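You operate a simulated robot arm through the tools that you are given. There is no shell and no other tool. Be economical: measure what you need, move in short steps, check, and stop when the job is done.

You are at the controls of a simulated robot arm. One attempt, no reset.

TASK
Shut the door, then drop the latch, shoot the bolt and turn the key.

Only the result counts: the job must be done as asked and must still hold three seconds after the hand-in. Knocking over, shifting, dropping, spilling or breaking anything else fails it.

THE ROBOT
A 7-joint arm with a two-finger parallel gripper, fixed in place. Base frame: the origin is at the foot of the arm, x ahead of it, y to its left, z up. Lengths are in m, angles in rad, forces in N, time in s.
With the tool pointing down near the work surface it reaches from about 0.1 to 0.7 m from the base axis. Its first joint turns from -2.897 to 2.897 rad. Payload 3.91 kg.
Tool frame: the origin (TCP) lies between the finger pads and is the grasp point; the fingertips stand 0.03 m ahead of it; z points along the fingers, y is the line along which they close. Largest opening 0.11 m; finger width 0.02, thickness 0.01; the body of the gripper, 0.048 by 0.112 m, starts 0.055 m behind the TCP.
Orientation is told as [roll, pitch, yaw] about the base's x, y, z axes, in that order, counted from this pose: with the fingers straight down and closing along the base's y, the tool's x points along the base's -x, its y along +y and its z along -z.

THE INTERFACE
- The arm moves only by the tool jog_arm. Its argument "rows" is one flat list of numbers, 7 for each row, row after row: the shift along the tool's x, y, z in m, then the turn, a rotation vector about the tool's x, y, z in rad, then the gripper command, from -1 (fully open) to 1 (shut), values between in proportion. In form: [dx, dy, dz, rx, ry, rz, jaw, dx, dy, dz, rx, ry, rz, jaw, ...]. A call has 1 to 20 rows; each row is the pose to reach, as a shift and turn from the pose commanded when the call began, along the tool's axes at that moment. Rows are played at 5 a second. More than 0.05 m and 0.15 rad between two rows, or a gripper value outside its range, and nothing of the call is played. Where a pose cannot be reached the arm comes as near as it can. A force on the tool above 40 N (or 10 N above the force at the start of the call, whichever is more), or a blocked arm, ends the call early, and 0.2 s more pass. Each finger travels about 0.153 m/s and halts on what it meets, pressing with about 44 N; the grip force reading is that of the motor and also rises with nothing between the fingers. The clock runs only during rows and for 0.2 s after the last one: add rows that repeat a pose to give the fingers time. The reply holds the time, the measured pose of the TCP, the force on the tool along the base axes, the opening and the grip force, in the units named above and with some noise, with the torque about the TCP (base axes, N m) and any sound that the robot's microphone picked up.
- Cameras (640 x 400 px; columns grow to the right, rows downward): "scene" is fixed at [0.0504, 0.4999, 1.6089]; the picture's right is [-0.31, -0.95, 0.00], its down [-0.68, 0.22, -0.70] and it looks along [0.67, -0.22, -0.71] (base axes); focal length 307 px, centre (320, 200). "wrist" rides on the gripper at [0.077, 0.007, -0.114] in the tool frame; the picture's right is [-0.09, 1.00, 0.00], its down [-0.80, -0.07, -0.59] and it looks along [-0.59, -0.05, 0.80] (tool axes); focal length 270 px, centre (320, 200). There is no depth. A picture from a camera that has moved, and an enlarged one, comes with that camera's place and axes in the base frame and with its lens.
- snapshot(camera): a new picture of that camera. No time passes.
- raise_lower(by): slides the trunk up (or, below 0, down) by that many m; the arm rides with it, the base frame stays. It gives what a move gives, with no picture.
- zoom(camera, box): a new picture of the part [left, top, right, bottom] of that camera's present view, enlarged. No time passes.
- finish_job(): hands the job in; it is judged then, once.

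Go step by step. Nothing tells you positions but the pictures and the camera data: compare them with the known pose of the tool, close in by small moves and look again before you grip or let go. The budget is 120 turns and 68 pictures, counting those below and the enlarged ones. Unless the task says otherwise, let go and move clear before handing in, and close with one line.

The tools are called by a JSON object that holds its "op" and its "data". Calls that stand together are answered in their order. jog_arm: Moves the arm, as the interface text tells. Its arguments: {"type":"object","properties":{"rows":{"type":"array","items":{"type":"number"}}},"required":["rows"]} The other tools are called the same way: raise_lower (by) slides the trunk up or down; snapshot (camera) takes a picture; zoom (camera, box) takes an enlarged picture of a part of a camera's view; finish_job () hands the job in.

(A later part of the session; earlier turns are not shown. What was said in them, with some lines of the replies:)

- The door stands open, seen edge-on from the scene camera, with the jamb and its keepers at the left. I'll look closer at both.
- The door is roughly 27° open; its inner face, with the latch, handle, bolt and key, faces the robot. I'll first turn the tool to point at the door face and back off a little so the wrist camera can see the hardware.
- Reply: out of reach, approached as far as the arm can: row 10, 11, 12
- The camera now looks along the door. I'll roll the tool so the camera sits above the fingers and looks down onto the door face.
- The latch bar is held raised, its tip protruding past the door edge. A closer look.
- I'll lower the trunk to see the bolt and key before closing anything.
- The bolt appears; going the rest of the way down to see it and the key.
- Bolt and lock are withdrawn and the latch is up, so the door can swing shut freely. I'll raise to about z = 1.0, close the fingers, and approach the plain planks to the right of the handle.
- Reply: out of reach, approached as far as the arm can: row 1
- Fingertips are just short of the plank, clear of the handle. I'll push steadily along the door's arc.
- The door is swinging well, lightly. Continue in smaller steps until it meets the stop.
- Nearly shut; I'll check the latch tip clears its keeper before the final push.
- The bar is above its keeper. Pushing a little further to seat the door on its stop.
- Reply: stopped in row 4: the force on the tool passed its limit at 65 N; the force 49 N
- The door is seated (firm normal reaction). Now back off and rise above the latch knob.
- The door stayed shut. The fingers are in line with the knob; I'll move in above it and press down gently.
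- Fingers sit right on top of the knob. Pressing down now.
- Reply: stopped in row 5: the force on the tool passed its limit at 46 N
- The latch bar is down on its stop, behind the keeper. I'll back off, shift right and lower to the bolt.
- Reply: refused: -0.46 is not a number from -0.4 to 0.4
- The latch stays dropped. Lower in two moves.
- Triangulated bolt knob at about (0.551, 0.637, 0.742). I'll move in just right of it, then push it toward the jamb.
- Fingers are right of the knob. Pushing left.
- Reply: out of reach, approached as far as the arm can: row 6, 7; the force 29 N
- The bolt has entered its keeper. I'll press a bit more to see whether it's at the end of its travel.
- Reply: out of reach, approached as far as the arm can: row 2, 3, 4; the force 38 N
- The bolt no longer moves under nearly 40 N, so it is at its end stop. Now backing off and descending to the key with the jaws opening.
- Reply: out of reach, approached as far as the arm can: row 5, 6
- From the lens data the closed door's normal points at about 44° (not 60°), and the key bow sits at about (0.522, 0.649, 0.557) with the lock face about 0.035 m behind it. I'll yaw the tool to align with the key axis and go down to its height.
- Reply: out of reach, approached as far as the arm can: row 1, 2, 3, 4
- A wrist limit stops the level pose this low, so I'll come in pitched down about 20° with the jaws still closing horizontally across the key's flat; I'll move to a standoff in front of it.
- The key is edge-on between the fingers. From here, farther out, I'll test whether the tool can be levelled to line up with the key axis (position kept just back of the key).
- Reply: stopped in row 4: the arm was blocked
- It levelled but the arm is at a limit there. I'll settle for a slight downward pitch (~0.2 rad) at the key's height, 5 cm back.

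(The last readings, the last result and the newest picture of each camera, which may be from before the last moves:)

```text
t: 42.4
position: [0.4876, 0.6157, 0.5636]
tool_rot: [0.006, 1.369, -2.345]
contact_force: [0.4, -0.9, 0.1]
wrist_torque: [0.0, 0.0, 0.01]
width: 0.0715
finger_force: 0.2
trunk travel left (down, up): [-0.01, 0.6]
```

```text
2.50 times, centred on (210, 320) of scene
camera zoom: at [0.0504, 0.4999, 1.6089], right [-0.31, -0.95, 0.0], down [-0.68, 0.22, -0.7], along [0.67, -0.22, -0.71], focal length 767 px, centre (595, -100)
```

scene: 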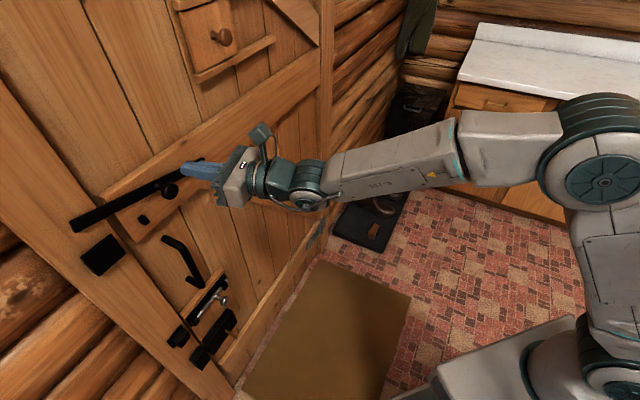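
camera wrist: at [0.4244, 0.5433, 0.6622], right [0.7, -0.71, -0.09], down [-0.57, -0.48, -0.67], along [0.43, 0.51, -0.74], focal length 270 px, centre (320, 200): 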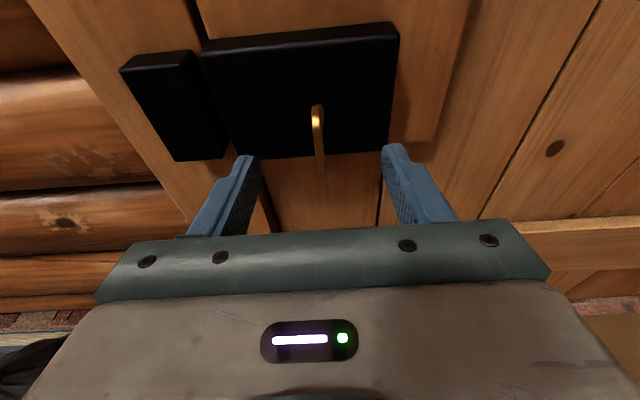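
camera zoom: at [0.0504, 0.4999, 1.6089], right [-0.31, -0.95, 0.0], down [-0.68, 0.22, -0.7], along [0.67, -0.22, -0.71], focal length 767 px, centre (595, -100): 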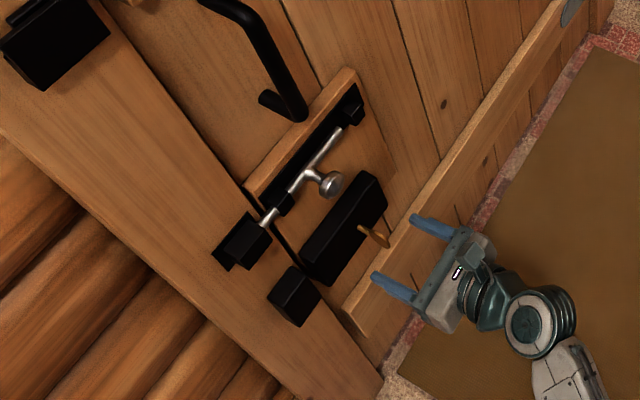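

Aligned. Advance 4.5 cm to straddle the key bow, then look.

{"op": "jog_arm", "data": {"rows": [0, 0, 0.022, 0, 0, 0, -0.3, 0, 0, 0.044, 0, 0, 0, -0.3]}}

{"op": "zoom", "data": {"camera": "wrist", "box": [180, 50, 460, 240]}}

{"op": "zoom", "data": {"camera": "scene", "box": [180, 290, 280, 360]}}

```text
t: 43.0
position: [0.5189, 0.6474, 0.5548]
tool_rot: [0.007, 1.372, -2.345]
contact_force: [-0.2, -0.8, 0.5]
wrist_torque: [0.02, 0.0, -0.03]
width: 0.0714
finger_force: 0.1
trunk travel left (down, up): [-0.01, 0.6]
```

```text
2.11 times, centred on (320, 145) of wrist
camera zoom: at [0.4563, 0.5746, 0.6525], right [0.7, -0.71, -0.08], down [-0.57, -0.48, -0.67], along [0.43, 0.51, -0.74], focal length 569 px, centre (320, 316)
```

zoom: 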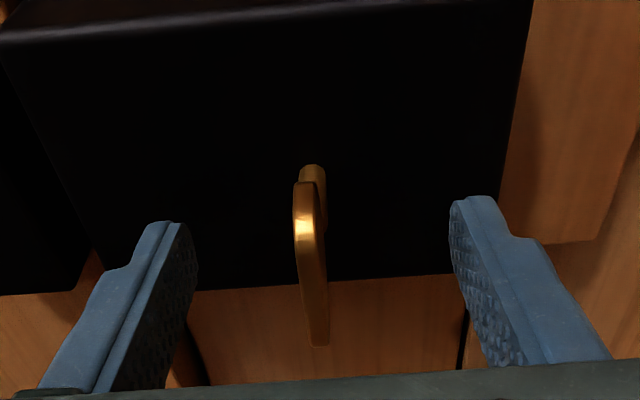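

```text
5.71 times, centred on (230, 325) of scene
camera zoom: at [0.0504, 0.4999, 1.6089], right [-0.31, -0.95, 0.0], down [-0.68, 0.22, -0.7], along [0.67, -0.22, -0.71], focal length 1754 px, centre (834, -514)
```

zoom: 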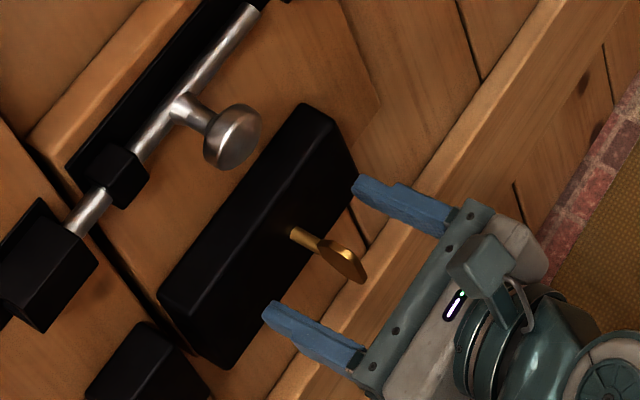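

The bow is well between the pads. Closing on it.

{"op": "jog_arm", "data": {"rows": [0, -0.002, 0.002, 0, 0, 0, 0.3, 0, -0.002, 0.002, 0, 0, 0, 1, 0, -0.002, 0.002, 0, 0, 0, 1]}}

{"op": "zoom", "data": {"camera": "wrist", "box": [180, 50, 460, 240]}}

```text
t: 43.8
position: [0.5201, 0.6484, 0.555]
tool_rot: [0.003, 1.372, -2.349]
contact_force: [0.9, -3.2, 0.1]
wrist_torque: [-0.15, 0.18, -0.09]
width: 0.0074
finger_force: 45.2
trunk travel left (down, up): [-0.01, 0.6]
```

```text
2.11 times, centred on (320, 145) of wrist
camera zoom: at [0.4567, 0.5766, 0.6529], right [0.69, -0.71, -0.09], down [-0.57, -0.48, -0.67], along [0.44, 0.51, -0.74], focal length 569 px, centre (320, 316)
```

zoom: 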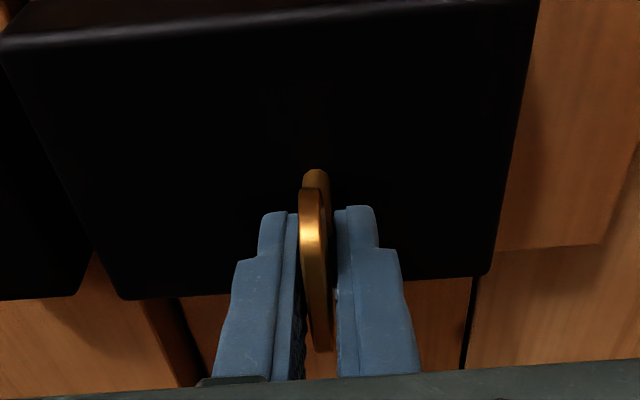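

The key is gripped (0.007 m). Test turn: counter-clockwise (top toward the jamb) about the key axis, small.

{"op": "jog_arm", "data": {"rows": [0, 0, 0, -0.02, 0, -0.098, 1, 0, 0, 0, -0.04, 0, -0.196, 1, 0, 0, 0, -0.06, 0, -0.294, 1]}}

{"op": "zoom", "data": {"camera": "wrist", "box": [180, 50, 460, 240]}}

```text
t: 44.6
position: [0.5201, 0.6473, 0.5561]
tool_rot: [1.002, 1.21, -1.384]
contact_force: [8.0, -6.4, 0.2]
wrist_torque: [0.81, -0.77, 0.17]
width: 0.0075
finger_force: 44.5
trunk travel left (down, up): [-0.01, 0.6]
```

```text
2.11 times, centred on (320, 145) of wrist
camera zoom: at [0.4362, 0.5962, 0.6507], right [0.68, -0.7, 0.21], down [-0.43, -0.62, -0.66], along [0.59, 0.35, -0.72], focal length 569 px, centre (320, 316)
```

zoom: 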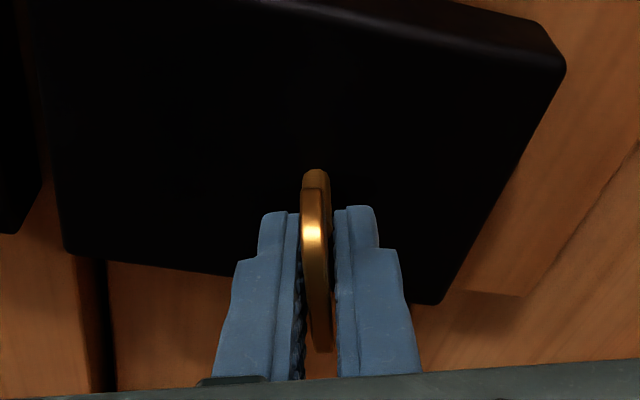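

The key turns freely with the gripper. Continue, easing sideways slightly to relieve the lateral load.

{"op": "jog_arm", "data": {"rows": [0, 0.001, 0, -0.024, 0, -0.118, 1, 0, 0.002, 0, -0.048, 0, -0.235, 1, 0, 0.003, 0, -0.072, 0, -0.353, 1, 0, 0.004, 0, -0.096, 0, -0.47, 1]}}

{"op": "zoom", "data": {"camera": "wrist", "box": [180, 50, 460, 240]}}

```text
t: 45.6
position: [0.5218, 0.6456, 0.557]
tool_rot: [1.375, 0.768, -1.065]
contact_force: [8.5, -9.2, 4.0]
wrist_torque: [-0.42, 0.53, -1.01]
width: 0.0075
finger_force: 44.8
trunk travel left (down, up): [-0.01, 0.6]
```

```text
2.11 times, centred on (320, 145) of wrist
camera zoom: at [0.4078, 0.6234, 0.6305], right [0.53, -0.55, 0.64], down [-0.23, -0.82, -0.52], along [0.82, 0.13, -0.56], focal length 569 px, centre (320, 316)
```

zoom: 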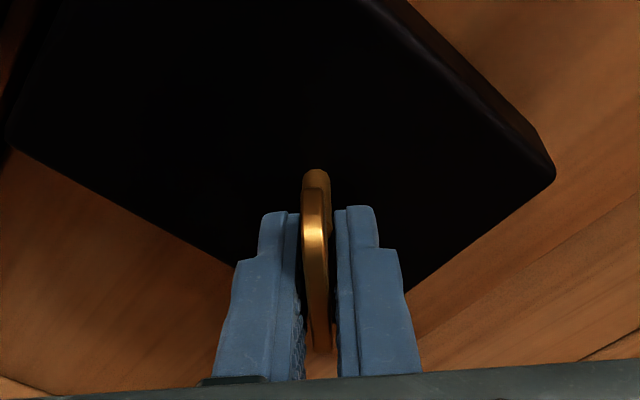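

About 44° turned and still free. Continue toward 90°.

{"op": "jog_arm", "data": {"rows": [0, 0.001, 0, -0.024, 0, -0.118, 1, 0, 0.002, 0, -0.048, 0, -0.235, 1, 0, 0.003, 0, -0.072, 0, -0.353, 1, 0, 0.004, 0, -0.096, 0, -0.47, 1, 0, 0.004, 0, -0.12, 0, -0.588, 1, 0, 0.004, 0, -0.144, 0, -0.706, 1, 0, 0.004, 0, -0.168, 0, -0.8, 1]}}

{"op": "zoom", "data": {"camera": "wrist", "box": [180, 50, 460, 240]}}

{"op": "zoom", "data": {"camera": "scene", "box": [130, 240, 290, 400]}}

```text
t: 47.2
position: [0.5228, 0.6444, 0.5593]
tool_rot: [1.581, -0.026, -0.983]
contact_force: [7.1, -3.6, 8.0]
wrist_torque: [0.03, 0.02, 1.09]
width: 0.0078
finger_force: 45.0
trunk travel left (down, up): [-0.01, 0.6]
```

```text
2.11 times, centred on (320, 145) of wrist
camera zoom: at [0.385, 0.6465, 0.5632], right [0.03, -0.06, 1.0], down [-0.05, -1.0, -0.06], along [1.0, -0.05, -0.03], focal length 569 px, centre (320, 316)
```

zoom: 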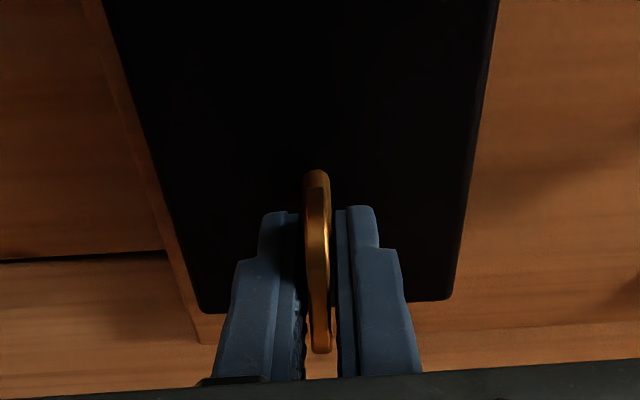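

```text
2.50 times, centred on (210, 320) of scene
camera zoom: at [0.0504, 0.4999, 1.6089], right [-0.31, -0.95, 0.0], down [-0.68, 0.22, -0.7], along [0.67, -0.22, -0.71], focal length 767 px, centre (595, -100)
```

zoom: 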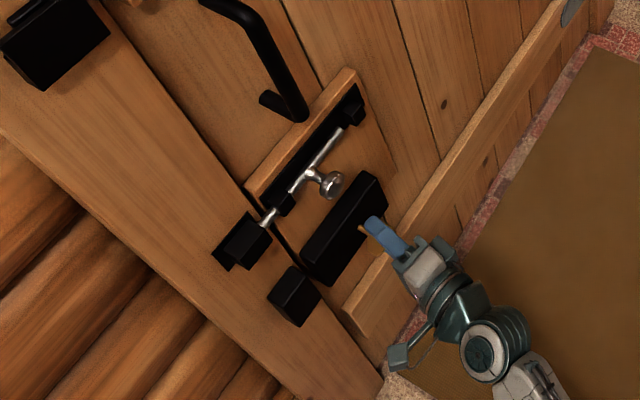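

90° without a stop or sound. Checking whether a bolt shows between lock case and strike.

{"op": "zoom", "data": {"camera": "scene", "box": [185, 310, 249, 370]}}

```text
6.67 times, centred on (217, 340) of scene
camera zoom: at [0.0504, 0.4999, 1.6089], right [-0.31, -0.95, 0.0], down [-0.68, 0.22, -0.7], along [0.67, -0.22, -0.71], focal length 2046 px, centre (1007, -733)
```

zoom: 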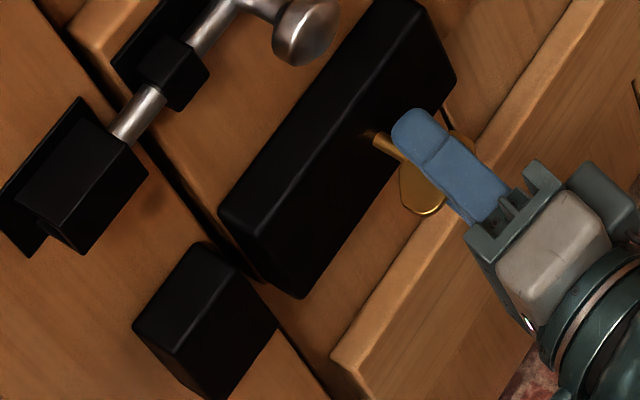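

No visible bolt. I'll test for a stop by turning a bit further.

{"op": "jog_arm", "data": {"rows": [0, 0, 0, -0.02, 0, -0.098, 1, 0, 0, 0, -0.04, 0, -0.196, 1, 0, 0, 0, -0.04, 0, -0.196, 1]}}

{"op": "zoom", "data": {"camera": "wrist", "box": [180, 50, 460, 240]}}

```text
t: 48.0
position: [0.5227, 0.6439, 0.5598]
tool_rot: [1.623, -0.224, -0.989]
contact_force: [0.0, 0.2, 12.5]
wrist_torque: [0.17, 1.62, 0.55]
width: 0.0101
finger_force: 45.3
trunk travel left (down, up): [-0.01, 0.6]
```

```text
2.11 times, centred on (320, 145) of wrist
camera zoom: at [0.3856, 0.6459, 0.5437], right [-0.12, 0.08, 0.99], down [-0.05, -1.0, 0.08], along [0.99, -0.04, 0.12], focal length 569 px, centre (320, 316)
```

zoom: 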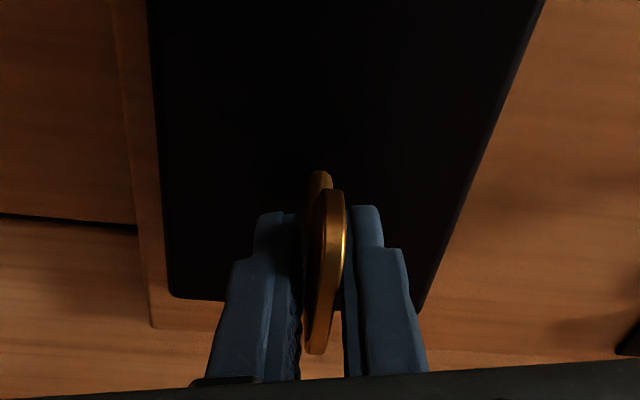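

The key hit a stop just past 90° (pads pried open slightly, torque rose). Easing back to relieve, then opening and backing out to inspect.

{"op": "jog_arm", "data": {"rows": [0, 0, 0, 0.02, 0, 0.098, 1, 0, 0, 0, 0.03, 0, 0.147, 1, 0, 0, 0, 0.03, 0, 0.147, 0.3, 0, 0, 0, 0.03, 0, 0.147, -0.3, 0, 0, 0, 0.03, 0, 0.147, -0.3, 0, 0, -0.035, 0.03, 0, 0.147, -0.3, 0, 0, -0.07, 0.03, 0, 0.147, -0.3]}}

{"op": "snapshot", "data": {"camera": "wrist"}}

{"op": "zoom", "data": {"camera": "scene", "box": [185, 310, 249, 370]}}

```text
t: 49.6
position: [0.4658, 0.6033, 0.5526]
tool_rot: [1.59, -0.075, -0.984]
contact_force: [0.8, 0.7, 0.4]
wrist_torque: [0.0, 0.0, 0.02]
width: 0.0717
finger_force: 0.1
trunk travel left (down, up): [-0.01, 0.6]
```

```text
15 pictures are left
camera wrist: at [0.3278, 0.6064, 0.5517], right [-0.01, -0.02, 1.0], down [-0.05, -1.0, -0.02], along [1.0, -0.05, 0.01], focal length 270 px, centre (320, 200)
```

wrist: 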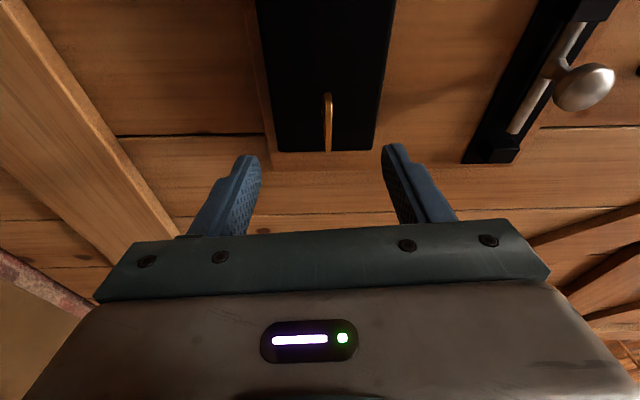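

```text
6.67 times, centred on (217, 340) of scene
camera zoom: at [0.0504, 0.4999, 1.6089], right [-0.31, -0.95, 0.0], down [-0.68, 0.22, -0.7], along [0.67, -0.22, -0.71], focal length 2046 px, centre (1007, -733)
```

zoom: 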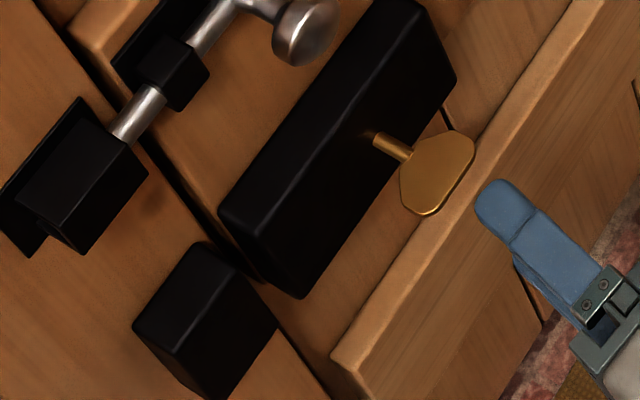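

The key now lies horizontal. A tight zoom at the gap between lock case and strike for any thrown bolt.

{"op": "zoom", "data": {"camera": "scene", "box": [198, 340, 222, 360]}}

```text
16.00 times, centred on (210, 350) of scene
camera zoom: at [0.0504, 0.4999, 1.6089], right [-0.31, -0.95, 0.0], down [-0.68, 0.22, -0.7], along [0.67, -0.22, -0.71], focal length 4910 px, centre (2080, -2200)
```

zoom: 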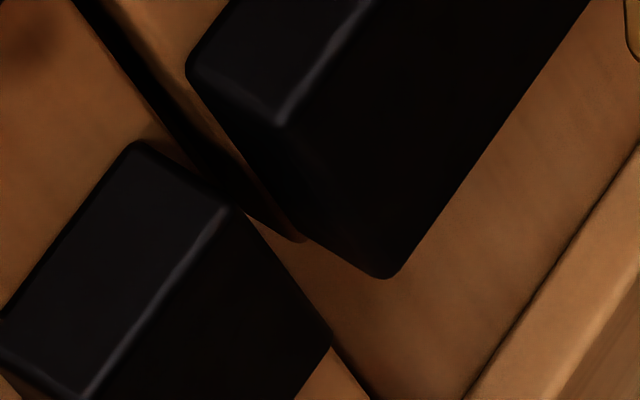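

No bolt is visible there either way. To be sure of the turning sense, I'll re-grip and check whether the key has a stop at its original vertical position.

{"op": "jog_arm", "data": {"rows": [0, 0, 0.035, 0, 0, 0, -0.3, 0, 0, 0.07, 0, 0, 0, -0.3, 0, 0, 0.07, 0, 0, 0, 0.5, 0, 0, 0.07, 0, 0, 0, 1, 0, 0, 0.07, 0, 0, 0, 1]}}

{"op": "jog_arm", "data": {"rows": [0, 0, 0, 0.024, 0, 0.118, 1, 0.001, -0.001, 0, 0.048, 0, 0.235, 1, 0.001, -0.001, 0, 0.072, 0, 0.353, 1, 0.002, -0.001, 0, 0.096, 0, 0.47, 1, 0.002, -0.002, 0, 0.12, 0, 0.588, 1, 0.003, -0.002, 0, 0.144, 0, 0.706, 1, 0.003, -0.003, 0, 0.168, 0, 0.823, 1, 0.004, -0.003, 0, 0.192, 0, 0.941, 1, 0.004, -0.004, 0, 0.216, 0, 1.058, 1, 0.005, -0.004, 0, 0.24, 0, 1.176, 1, 0.005, -0.004, 0, 0.264, 0, 1.294, 1, 0.005, -0.004, 0, 0.28, 0, 1.372, 1]}}

```text
t: 50.8
position: [0.5227, 0.643, 0.5605]
tool_rot: [1.596, -0.075, -0.987]
contact_force: [2.4, 4.9, 18.0]
wrist_torque: [0.24, -0.09, 0.63]
width: 0.0079
finger_force: 45.1
trunk travel left (down, up): [-0.01, 0.6]
```

```text
t: 53.4
position: [0.5197, 0.6469, 0.5545]
tool_rot: [0.913, 1.262, -1.468]
contact_force: [-1.2, -8.2, 16.7]
wrist_torque: [0.45, -0.38, -0.01]
width: 0.0078
finger_force: 45.4
trunk travel left (down, up): [-0.01, 0.6]
```

Back to about 14° short of vertical. Now on through vertical and slightly beyond, feeling for a stop.

{"op": "jog_arm", "data": {"rows": [0, 0, 0, 0.024, 0, 0.118, 1, 0, 0, 0, 0.048, 0, 0.235, 1, 0, 0, 0, 0.068, 0, 0.333, 1, 0, 0, 0, 0.088, 0, 0.43, 1, 0, 0, 0, 0.088, 0, 0.43, 1]}}

{"op": "zoom", "data": {"camera": "wrist", "box": [180, 50, 460, 240]}}

```text
t: 54.6
position: [0.52, 0.6486, 0.5548]
tool_rot: [-0.786, 1.296, -3.115]
contact_force: [-1.6, 0.9, 12.4]
wrist_torque: [-0.79, -0.47, 0.55]
width: 0.0091
finger_force: 45.2
trunk travel left (down, up): [-0.01, 0.6]
```

```text
2.11 times, centred on (320, 145) of wrist
camera zoom: at [0.4692, 0.5628, 0.6482], right [0.67, -0.69, -0.28], down [-0.66, -0.39, -0.64], along [0.34, 0.61, -0.71], focal length 569 px, centre (320, 316)
```

zoom: 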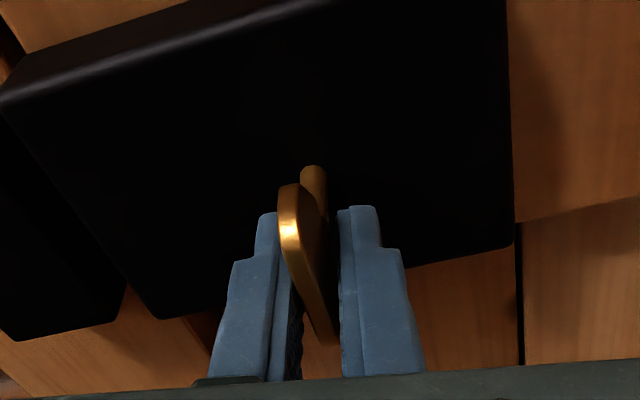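

There is a stop at vertical, so the key's only travel is the 90° counter-clockwise I used. Turning it back to locked.

{"op": "jog_arm", "data": {"rows": [0, 0, 0, -0.024, 0, -0.118, 1, 0, 0, 0, -0.048, 0, -0.235, 1, 0, 0.001, 0, -0.072, 0, -0.353, 1, 0, 0.001, 0, -0.096, 0, -0.47, 1, 0.001, 0.002, 0, -0.12, 0, -0.588, 1, 0.001, 0.002, 0, -0.144, 0, -0.706, 1, 0.002, 0.003, 0, -0.168, 0, -0.823, 1, 0.002, 0.003, 0, -0.192, 0, -0.941, 1, 0.003, 0.004, 0, -0.216, 0, -1.058, 1, 0.003, 0.004, 0, -0.24, 0, -1.176, 1, 0.004, 0.004, 0, -0.264, 0, -1.294, 1]}}

{"op": "jog_arm", "data": {"rows": [0, 0, 0, -0.024, 0, -0.118, 1, 0, 0, 0, -0.048, 0, -0.235, 1, 0, 0, 0, -0.072, 0, -0.353, 1, 0, 0, 0, -0.096, 0, -0.47, 1, 0, 0, 0, -0.108, 0, -0.56, 1, 0, 0, 0, -0.108, 0, -0.56, 1]}}

{"op": "zoom", "data": {"camera": "wrist", "box": [180, 50, 460, 240]}}

```text
t: 57.0
position: [0.5247, 0.6439, 0.5576]
tool_rot: [1.486, 0.428, -1.003]
contact_force: [-19.9, -15.1, 2.7]
wrist_torque: [0.26, -0.26, 0.77]
width: 0.0077
finger_force: 45.2
trunk travel left (down, up): [-0.01, 0.6]
```

```text
t: 58.4
position: [0.5243, 0.6433, 0.5603]
tool_rot: [1.604, -0.126, -0.989]
contact_force: [3.0, -1.8, 25.4]
wrist_torque: [1.12, 0.11, -0.24]
width: 0.0082
finger_force: 45.4
trunk travel left (down, up): [-0.01, 0.6]
```

```text
2.11 times, centred on (320, 145) of wrist
camera zoom: at [0.3871, 0.6465, 0.5537], right [-0.05, 0.01, 1.0], down [-0.05, -1.0, 0.01], along [1.0, -0.05, 0.05], focal length 569 px, centre (320, 316)
```

zoom: 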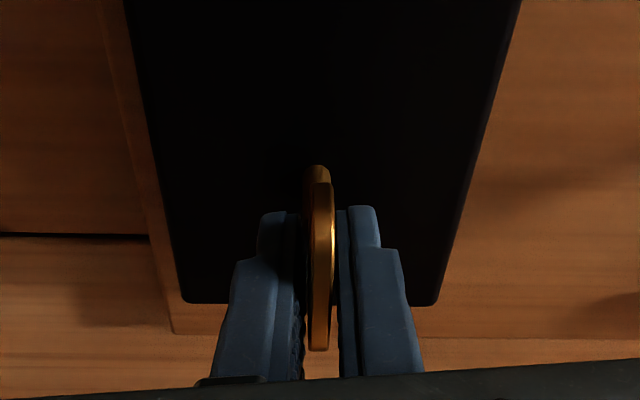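

At the stop again. A touch more turn to seat it, then open and back straight out.

{"op": "jog_arm", "data": {"rows": [0, -0.001, 0, -0.02, 0, -0.1, 1, 0, -0.001, 0, -0.02, 0, -0.1, 1, 0, -0.001, 0, -0.01, 0, -0.05, 1, 0, -0.001, 0, -0.01, 0, -0.05, 0.4, 0, -0.001, 0, -0.01, 0, -0.05, -0.2, 0, -0.001, 0, -0.01, 0, -0.05, -0.3, 0, -0.001, -0.035, -0.01, 0, -0.05, -0.3, 0, -0.001, -0.07, -0.01, 0, -0.05, -0.3, 0, -0.001, -0.11, -0.01, 0, -0.05, -0.3]}}

{"op": "snapshot", "data": {"camera": "scene"}}

{"op": "zoom", "data": {"camera": "scene", "box": [130, 240, 290, 400]}}

{"op": "zoom", "data": {"camera": "scene", "box": [60, 150, 260, 290]}}

```text
t: 60.4
position: [0.4324, 0.5841, 0.5501]
tool_rot: [1.606, -0.177, -0.985]
contact_force: [0.4, 0.4, -0.4]
wrist_torque: [-0.01, -0.01, -0.02]
width: 0.0715
finger_force: 0.0
trunk travel left (down, up): [-0.01, 0.6]
```

```text
10 pictures are left
```

scene: 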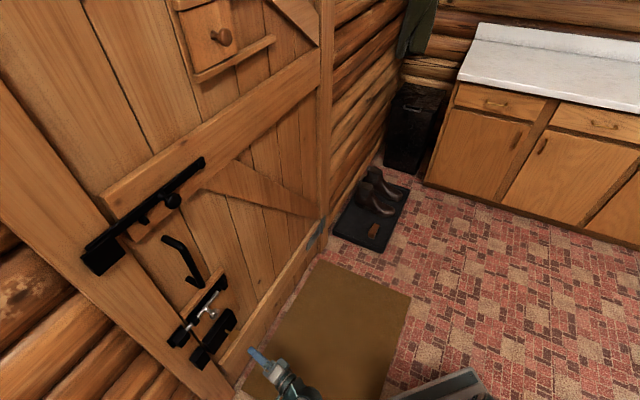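

```text
2.50 times, centred on (210, 320) of scene
camera zoom: at [0.0504, 0.4999, 1.6089], right [-0.31, -0.95, 0.0], down [-0.68, 0.22, -0.7], along [0.67, -0.22, -0.71], focal length 767 px, centre (595, -100)
```

zoom: 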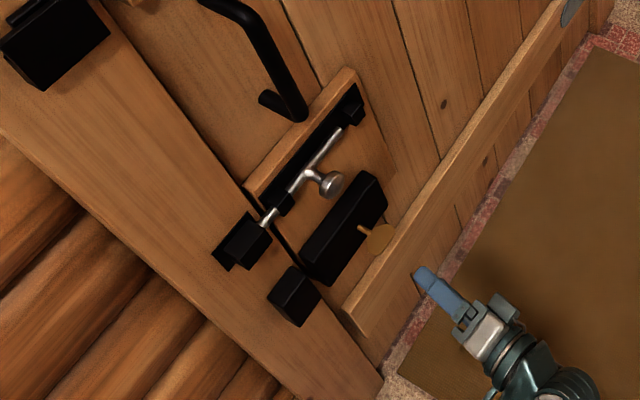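

```text
2.86 times, centred on (160, 220) of scene
camera zoom: at [0.0504, 0.4999, 1.6089], right [-0.31, -0.95, 0.0], down [-0.68, 0.22, -0.7], along [0.67, -0.22, -0.71], focal length 877 px, centre (777, 143)
```

zoom: 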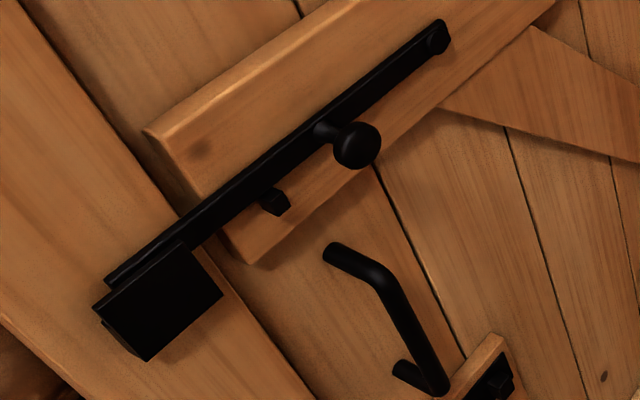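

Latch down, key turned. I'm not certain the bolt is at its full throw — that push was near the arm's limit — so I'll check it again from a better-aligned pose.

{"op": "raise_lower", "data": {"by": 0.192}}

{"op": "jog_arm", "data": {"rows": [-0.013, 0, 0.0, 0, 0.1, 0, 0.3, -0.026, 0, 0.015, 0, 0.2, 0, 1, -0.039, 0, 0.029, 0, 0.28, 0, 1, -0.039, 0, 0.029, 0, 0.28, 0, 1]}}

{"op": "snapshot", "data": {"camera": "wrist"}}

```text
t: 62.5
position: [0.434, 0.5838, 0.7429]
tool_rot: [1.606, -0.177, -0.986]
contact_force: [-0.4, 0.1, 0.4]
wrist_torque: [0.01, 0.02, 0.0]
width: 0.0716
finger_force: 0.0
trunk travel left (down, up): [-0.202, 0.408]
```

```text
t: 63.5
position: [0.4542, 0.59, 0.7777]
tool_rot: [1.526, -0.18, -0.732]
contact_force: [-0.7, -0.1, 0.9]
wrist_torque: [-0.01, 0.01, 0.01]
width: 0.0
finger_force: 37.6
out of reach, approached as far as the arm can: row 2, 3, 4
trunk travel left (down, up): [-0.202, 0.408]
```

```text
7 pictures are left
camera wrist: at [0.321, 0.5586, 0.7759], right [-0.04, 0.09, 0.99], down [0.19, -0.98, 0.1], along [0.98, 0.2, 0.02], focal length 270 px, centre (320, 200)
```

wrist: 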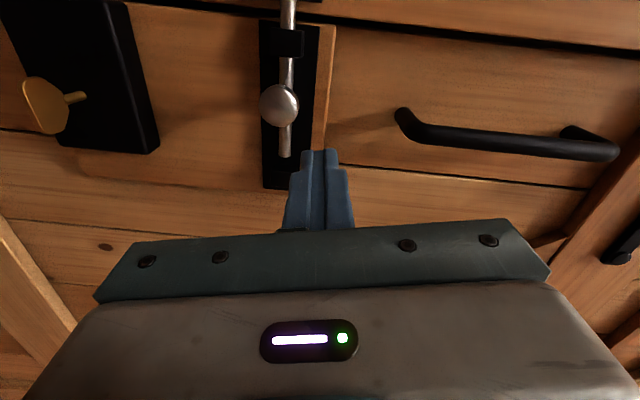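

Now aligned with the door normal; lowering by trunk to the bolt's height and moving in on the right of the knob.

{"op": "raise_lower", "data": {"by": -0.037}}

{"op": "jog_arm", "data": {"rows": [-0.015, 0, 0.01, 0, 0, 0, 1, -0.03, 0, 0.02, 0, 0, 0, 1, -0.03, 0, 0.055, 0, 0, 0, 1, -0.03, 0, 0.085, 0, 0, 0, 1]}}

{"op": "snapshot", "data": {"camera": "wrist"}}

```text
t: 64.3
position: [0.455, 0.59, 0.7404]
tool_rot: [1.525, -0.181, -0.731]
contact_force: [0.2, -0.3, 0.9]
wrist_torque: [0.01, 0.0, -0.02]
width: 0.0001
finger_force: 38.1
trunk travel left (down, up): [-0.165, 0.445]
```

```text
t: 65.3
position: [0.5273, 0.6402, 0.7475]
tool_rot: [1.52, -0.179, -0.744]
contact_force: [-0.3, -0.7, 0.7]
wrist_torque: [-0.01, 0.05, 0.01]
width: 0.0001
finger_force: 37.7
out of reach, approached as far as the arm can: row 1, 2, 3, 4
trunk travel left (down, up): [-0.165, 0.445]
```

```text
6 pictures are left
camera wrist: at [0.3937, 0.6105, 0.7451], right [-0.03, 0.1, 0.99], down [0.18, -0.98, 0.1], along [0.98, 0.18, 0.02], focal length 270 px, centre (320, 200)
```

wrist: 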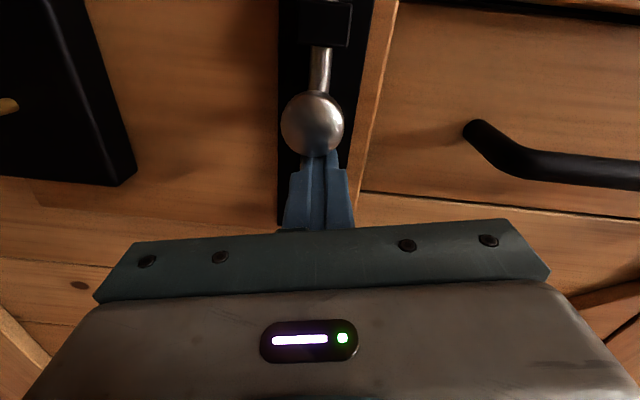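

Fingers are directly beside the knob. Push toward the jamb.

{"op": "jog_arm", "data": {"rows": [0.008, 0, 0, 0, 0, 0, 1, 0.016, 0, 0, 0, 0, 0, 1, 0.024, 0, 0, 0, 0, 0, 1, 0.032, 0, 0, 0, 0, 0, 1, 0.04, 0, 0, 0, 0, 0, 1]}}

{"op": "snapshot", "data": {"camera": "wrist"}}

```text
t: 66.0
position: [0.5261, 0.6401, 0.7467]
tool_rot: [1.536, -0.174, -0.766]
contact_force: [25.9, -23.5, 0.4]
wrist_torque: [0.21, -0.34, -0.65]
width: 0.0
finger_force: 37.6
trunk travel left (down, up): [-0.165, 0.445]
stopped in row 3: the force on the tool passed its limit at 43 N (the readings are from after the stop); the commanded pose is now the measured one
```

```text
5 pictures are left
camera wrist: at [0.3916, 0.6137, 0.7436], right [-0.04, 0.08, 1.0], down [0.16, -0.98, 0.09], along [0.99, 0.16, 0.02], focal length 270 px, centre (320, 200)
```

wrist: 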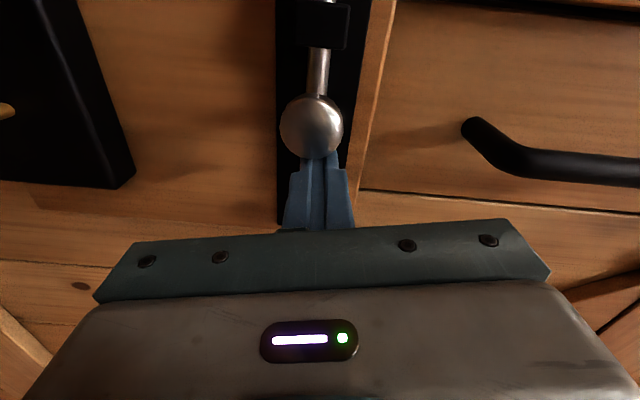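

The bolt is hard against its end stop (43 N, no movement). Backing straight out and clear.

{"op": "jog_arm", "data": {"rows": [-0.006, 0, 0, 0, 0, 0, 1, -0.006, 0, -0.04, 0, 0, 0, 1, -0.006, 0, -0.08, 0, 0, 0, 1, -0.006, 0, -0.12, 0, 0, 0, 1, -0.006, 0, -0.16, 0, 0, 0, 1]}}

{"op": "zoom", "data": {"camera": "scene", "box": [60, 150, 290, 400]}}

```text
t: 67.2
position: [0.411, 0.5286, 0.7517]
tool_rot: [1.533, -0.18, -0.744]
contact_force: [0.6, -0.2, 0.4]
wrist_torque: [0.01, 0.03, -0.03]
width: 0.0
finger_force: 37.5
trunk travel left (down, up): [-0.165, 0.445]
```

```text
1.60 times, centred on (175, 275) of scene
camera zoom: at [0.0504, 0.4999, 1.6089], right [-0.31, -0.95, 0.0], down [-0.68, 0.22, -0.7], along [0.67, -0.22, -0.71], focal length 491 px, centre (552, 80)
```

zoom: 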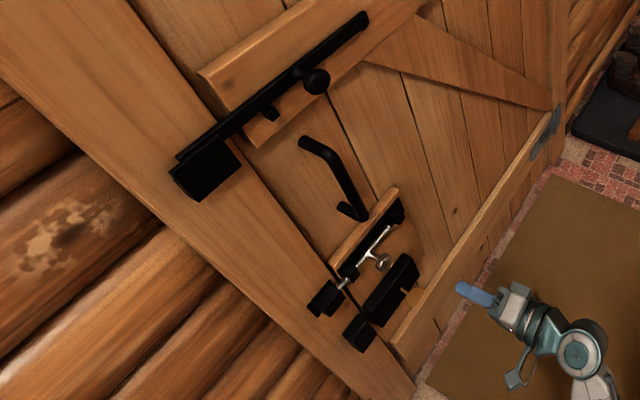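

Everything looks in place; one last check on the key.

{"op": "zoom", "data": {"camera": "scene", "box": [180, 290, 280, 360]}}

```text
5.71 times, centred on (230, 325) of scene
camera zoom: at [0.0504, 0.4999, 1.6089], right [-0.31, -0.95, 0.0], down [-0.68, 0.22, -0.7], along [0.67, -0.22, -0.71], focal length 1754 px, centre (834, -514)
```

zoom: 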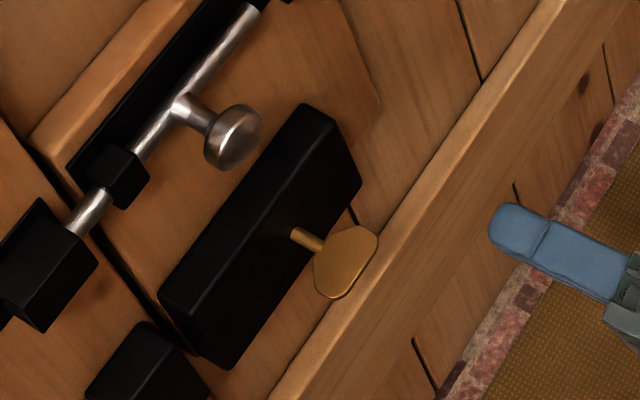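

The key is turned a quarter, the bolt is in its keeper, the latch is down and the door is shut; the arm is clear. Handing in.

{"op": "finish_job", "data": {}}

```text
The job is handed in.
```

The door is shut, the latch is down on its stop, the bolt is fully in its keeper, and the key is turned a quarter to its stop. No lock tongue was visible between the lock case and the strike, so I judged the key by its travel: it only turns 90° counter-clockwise.
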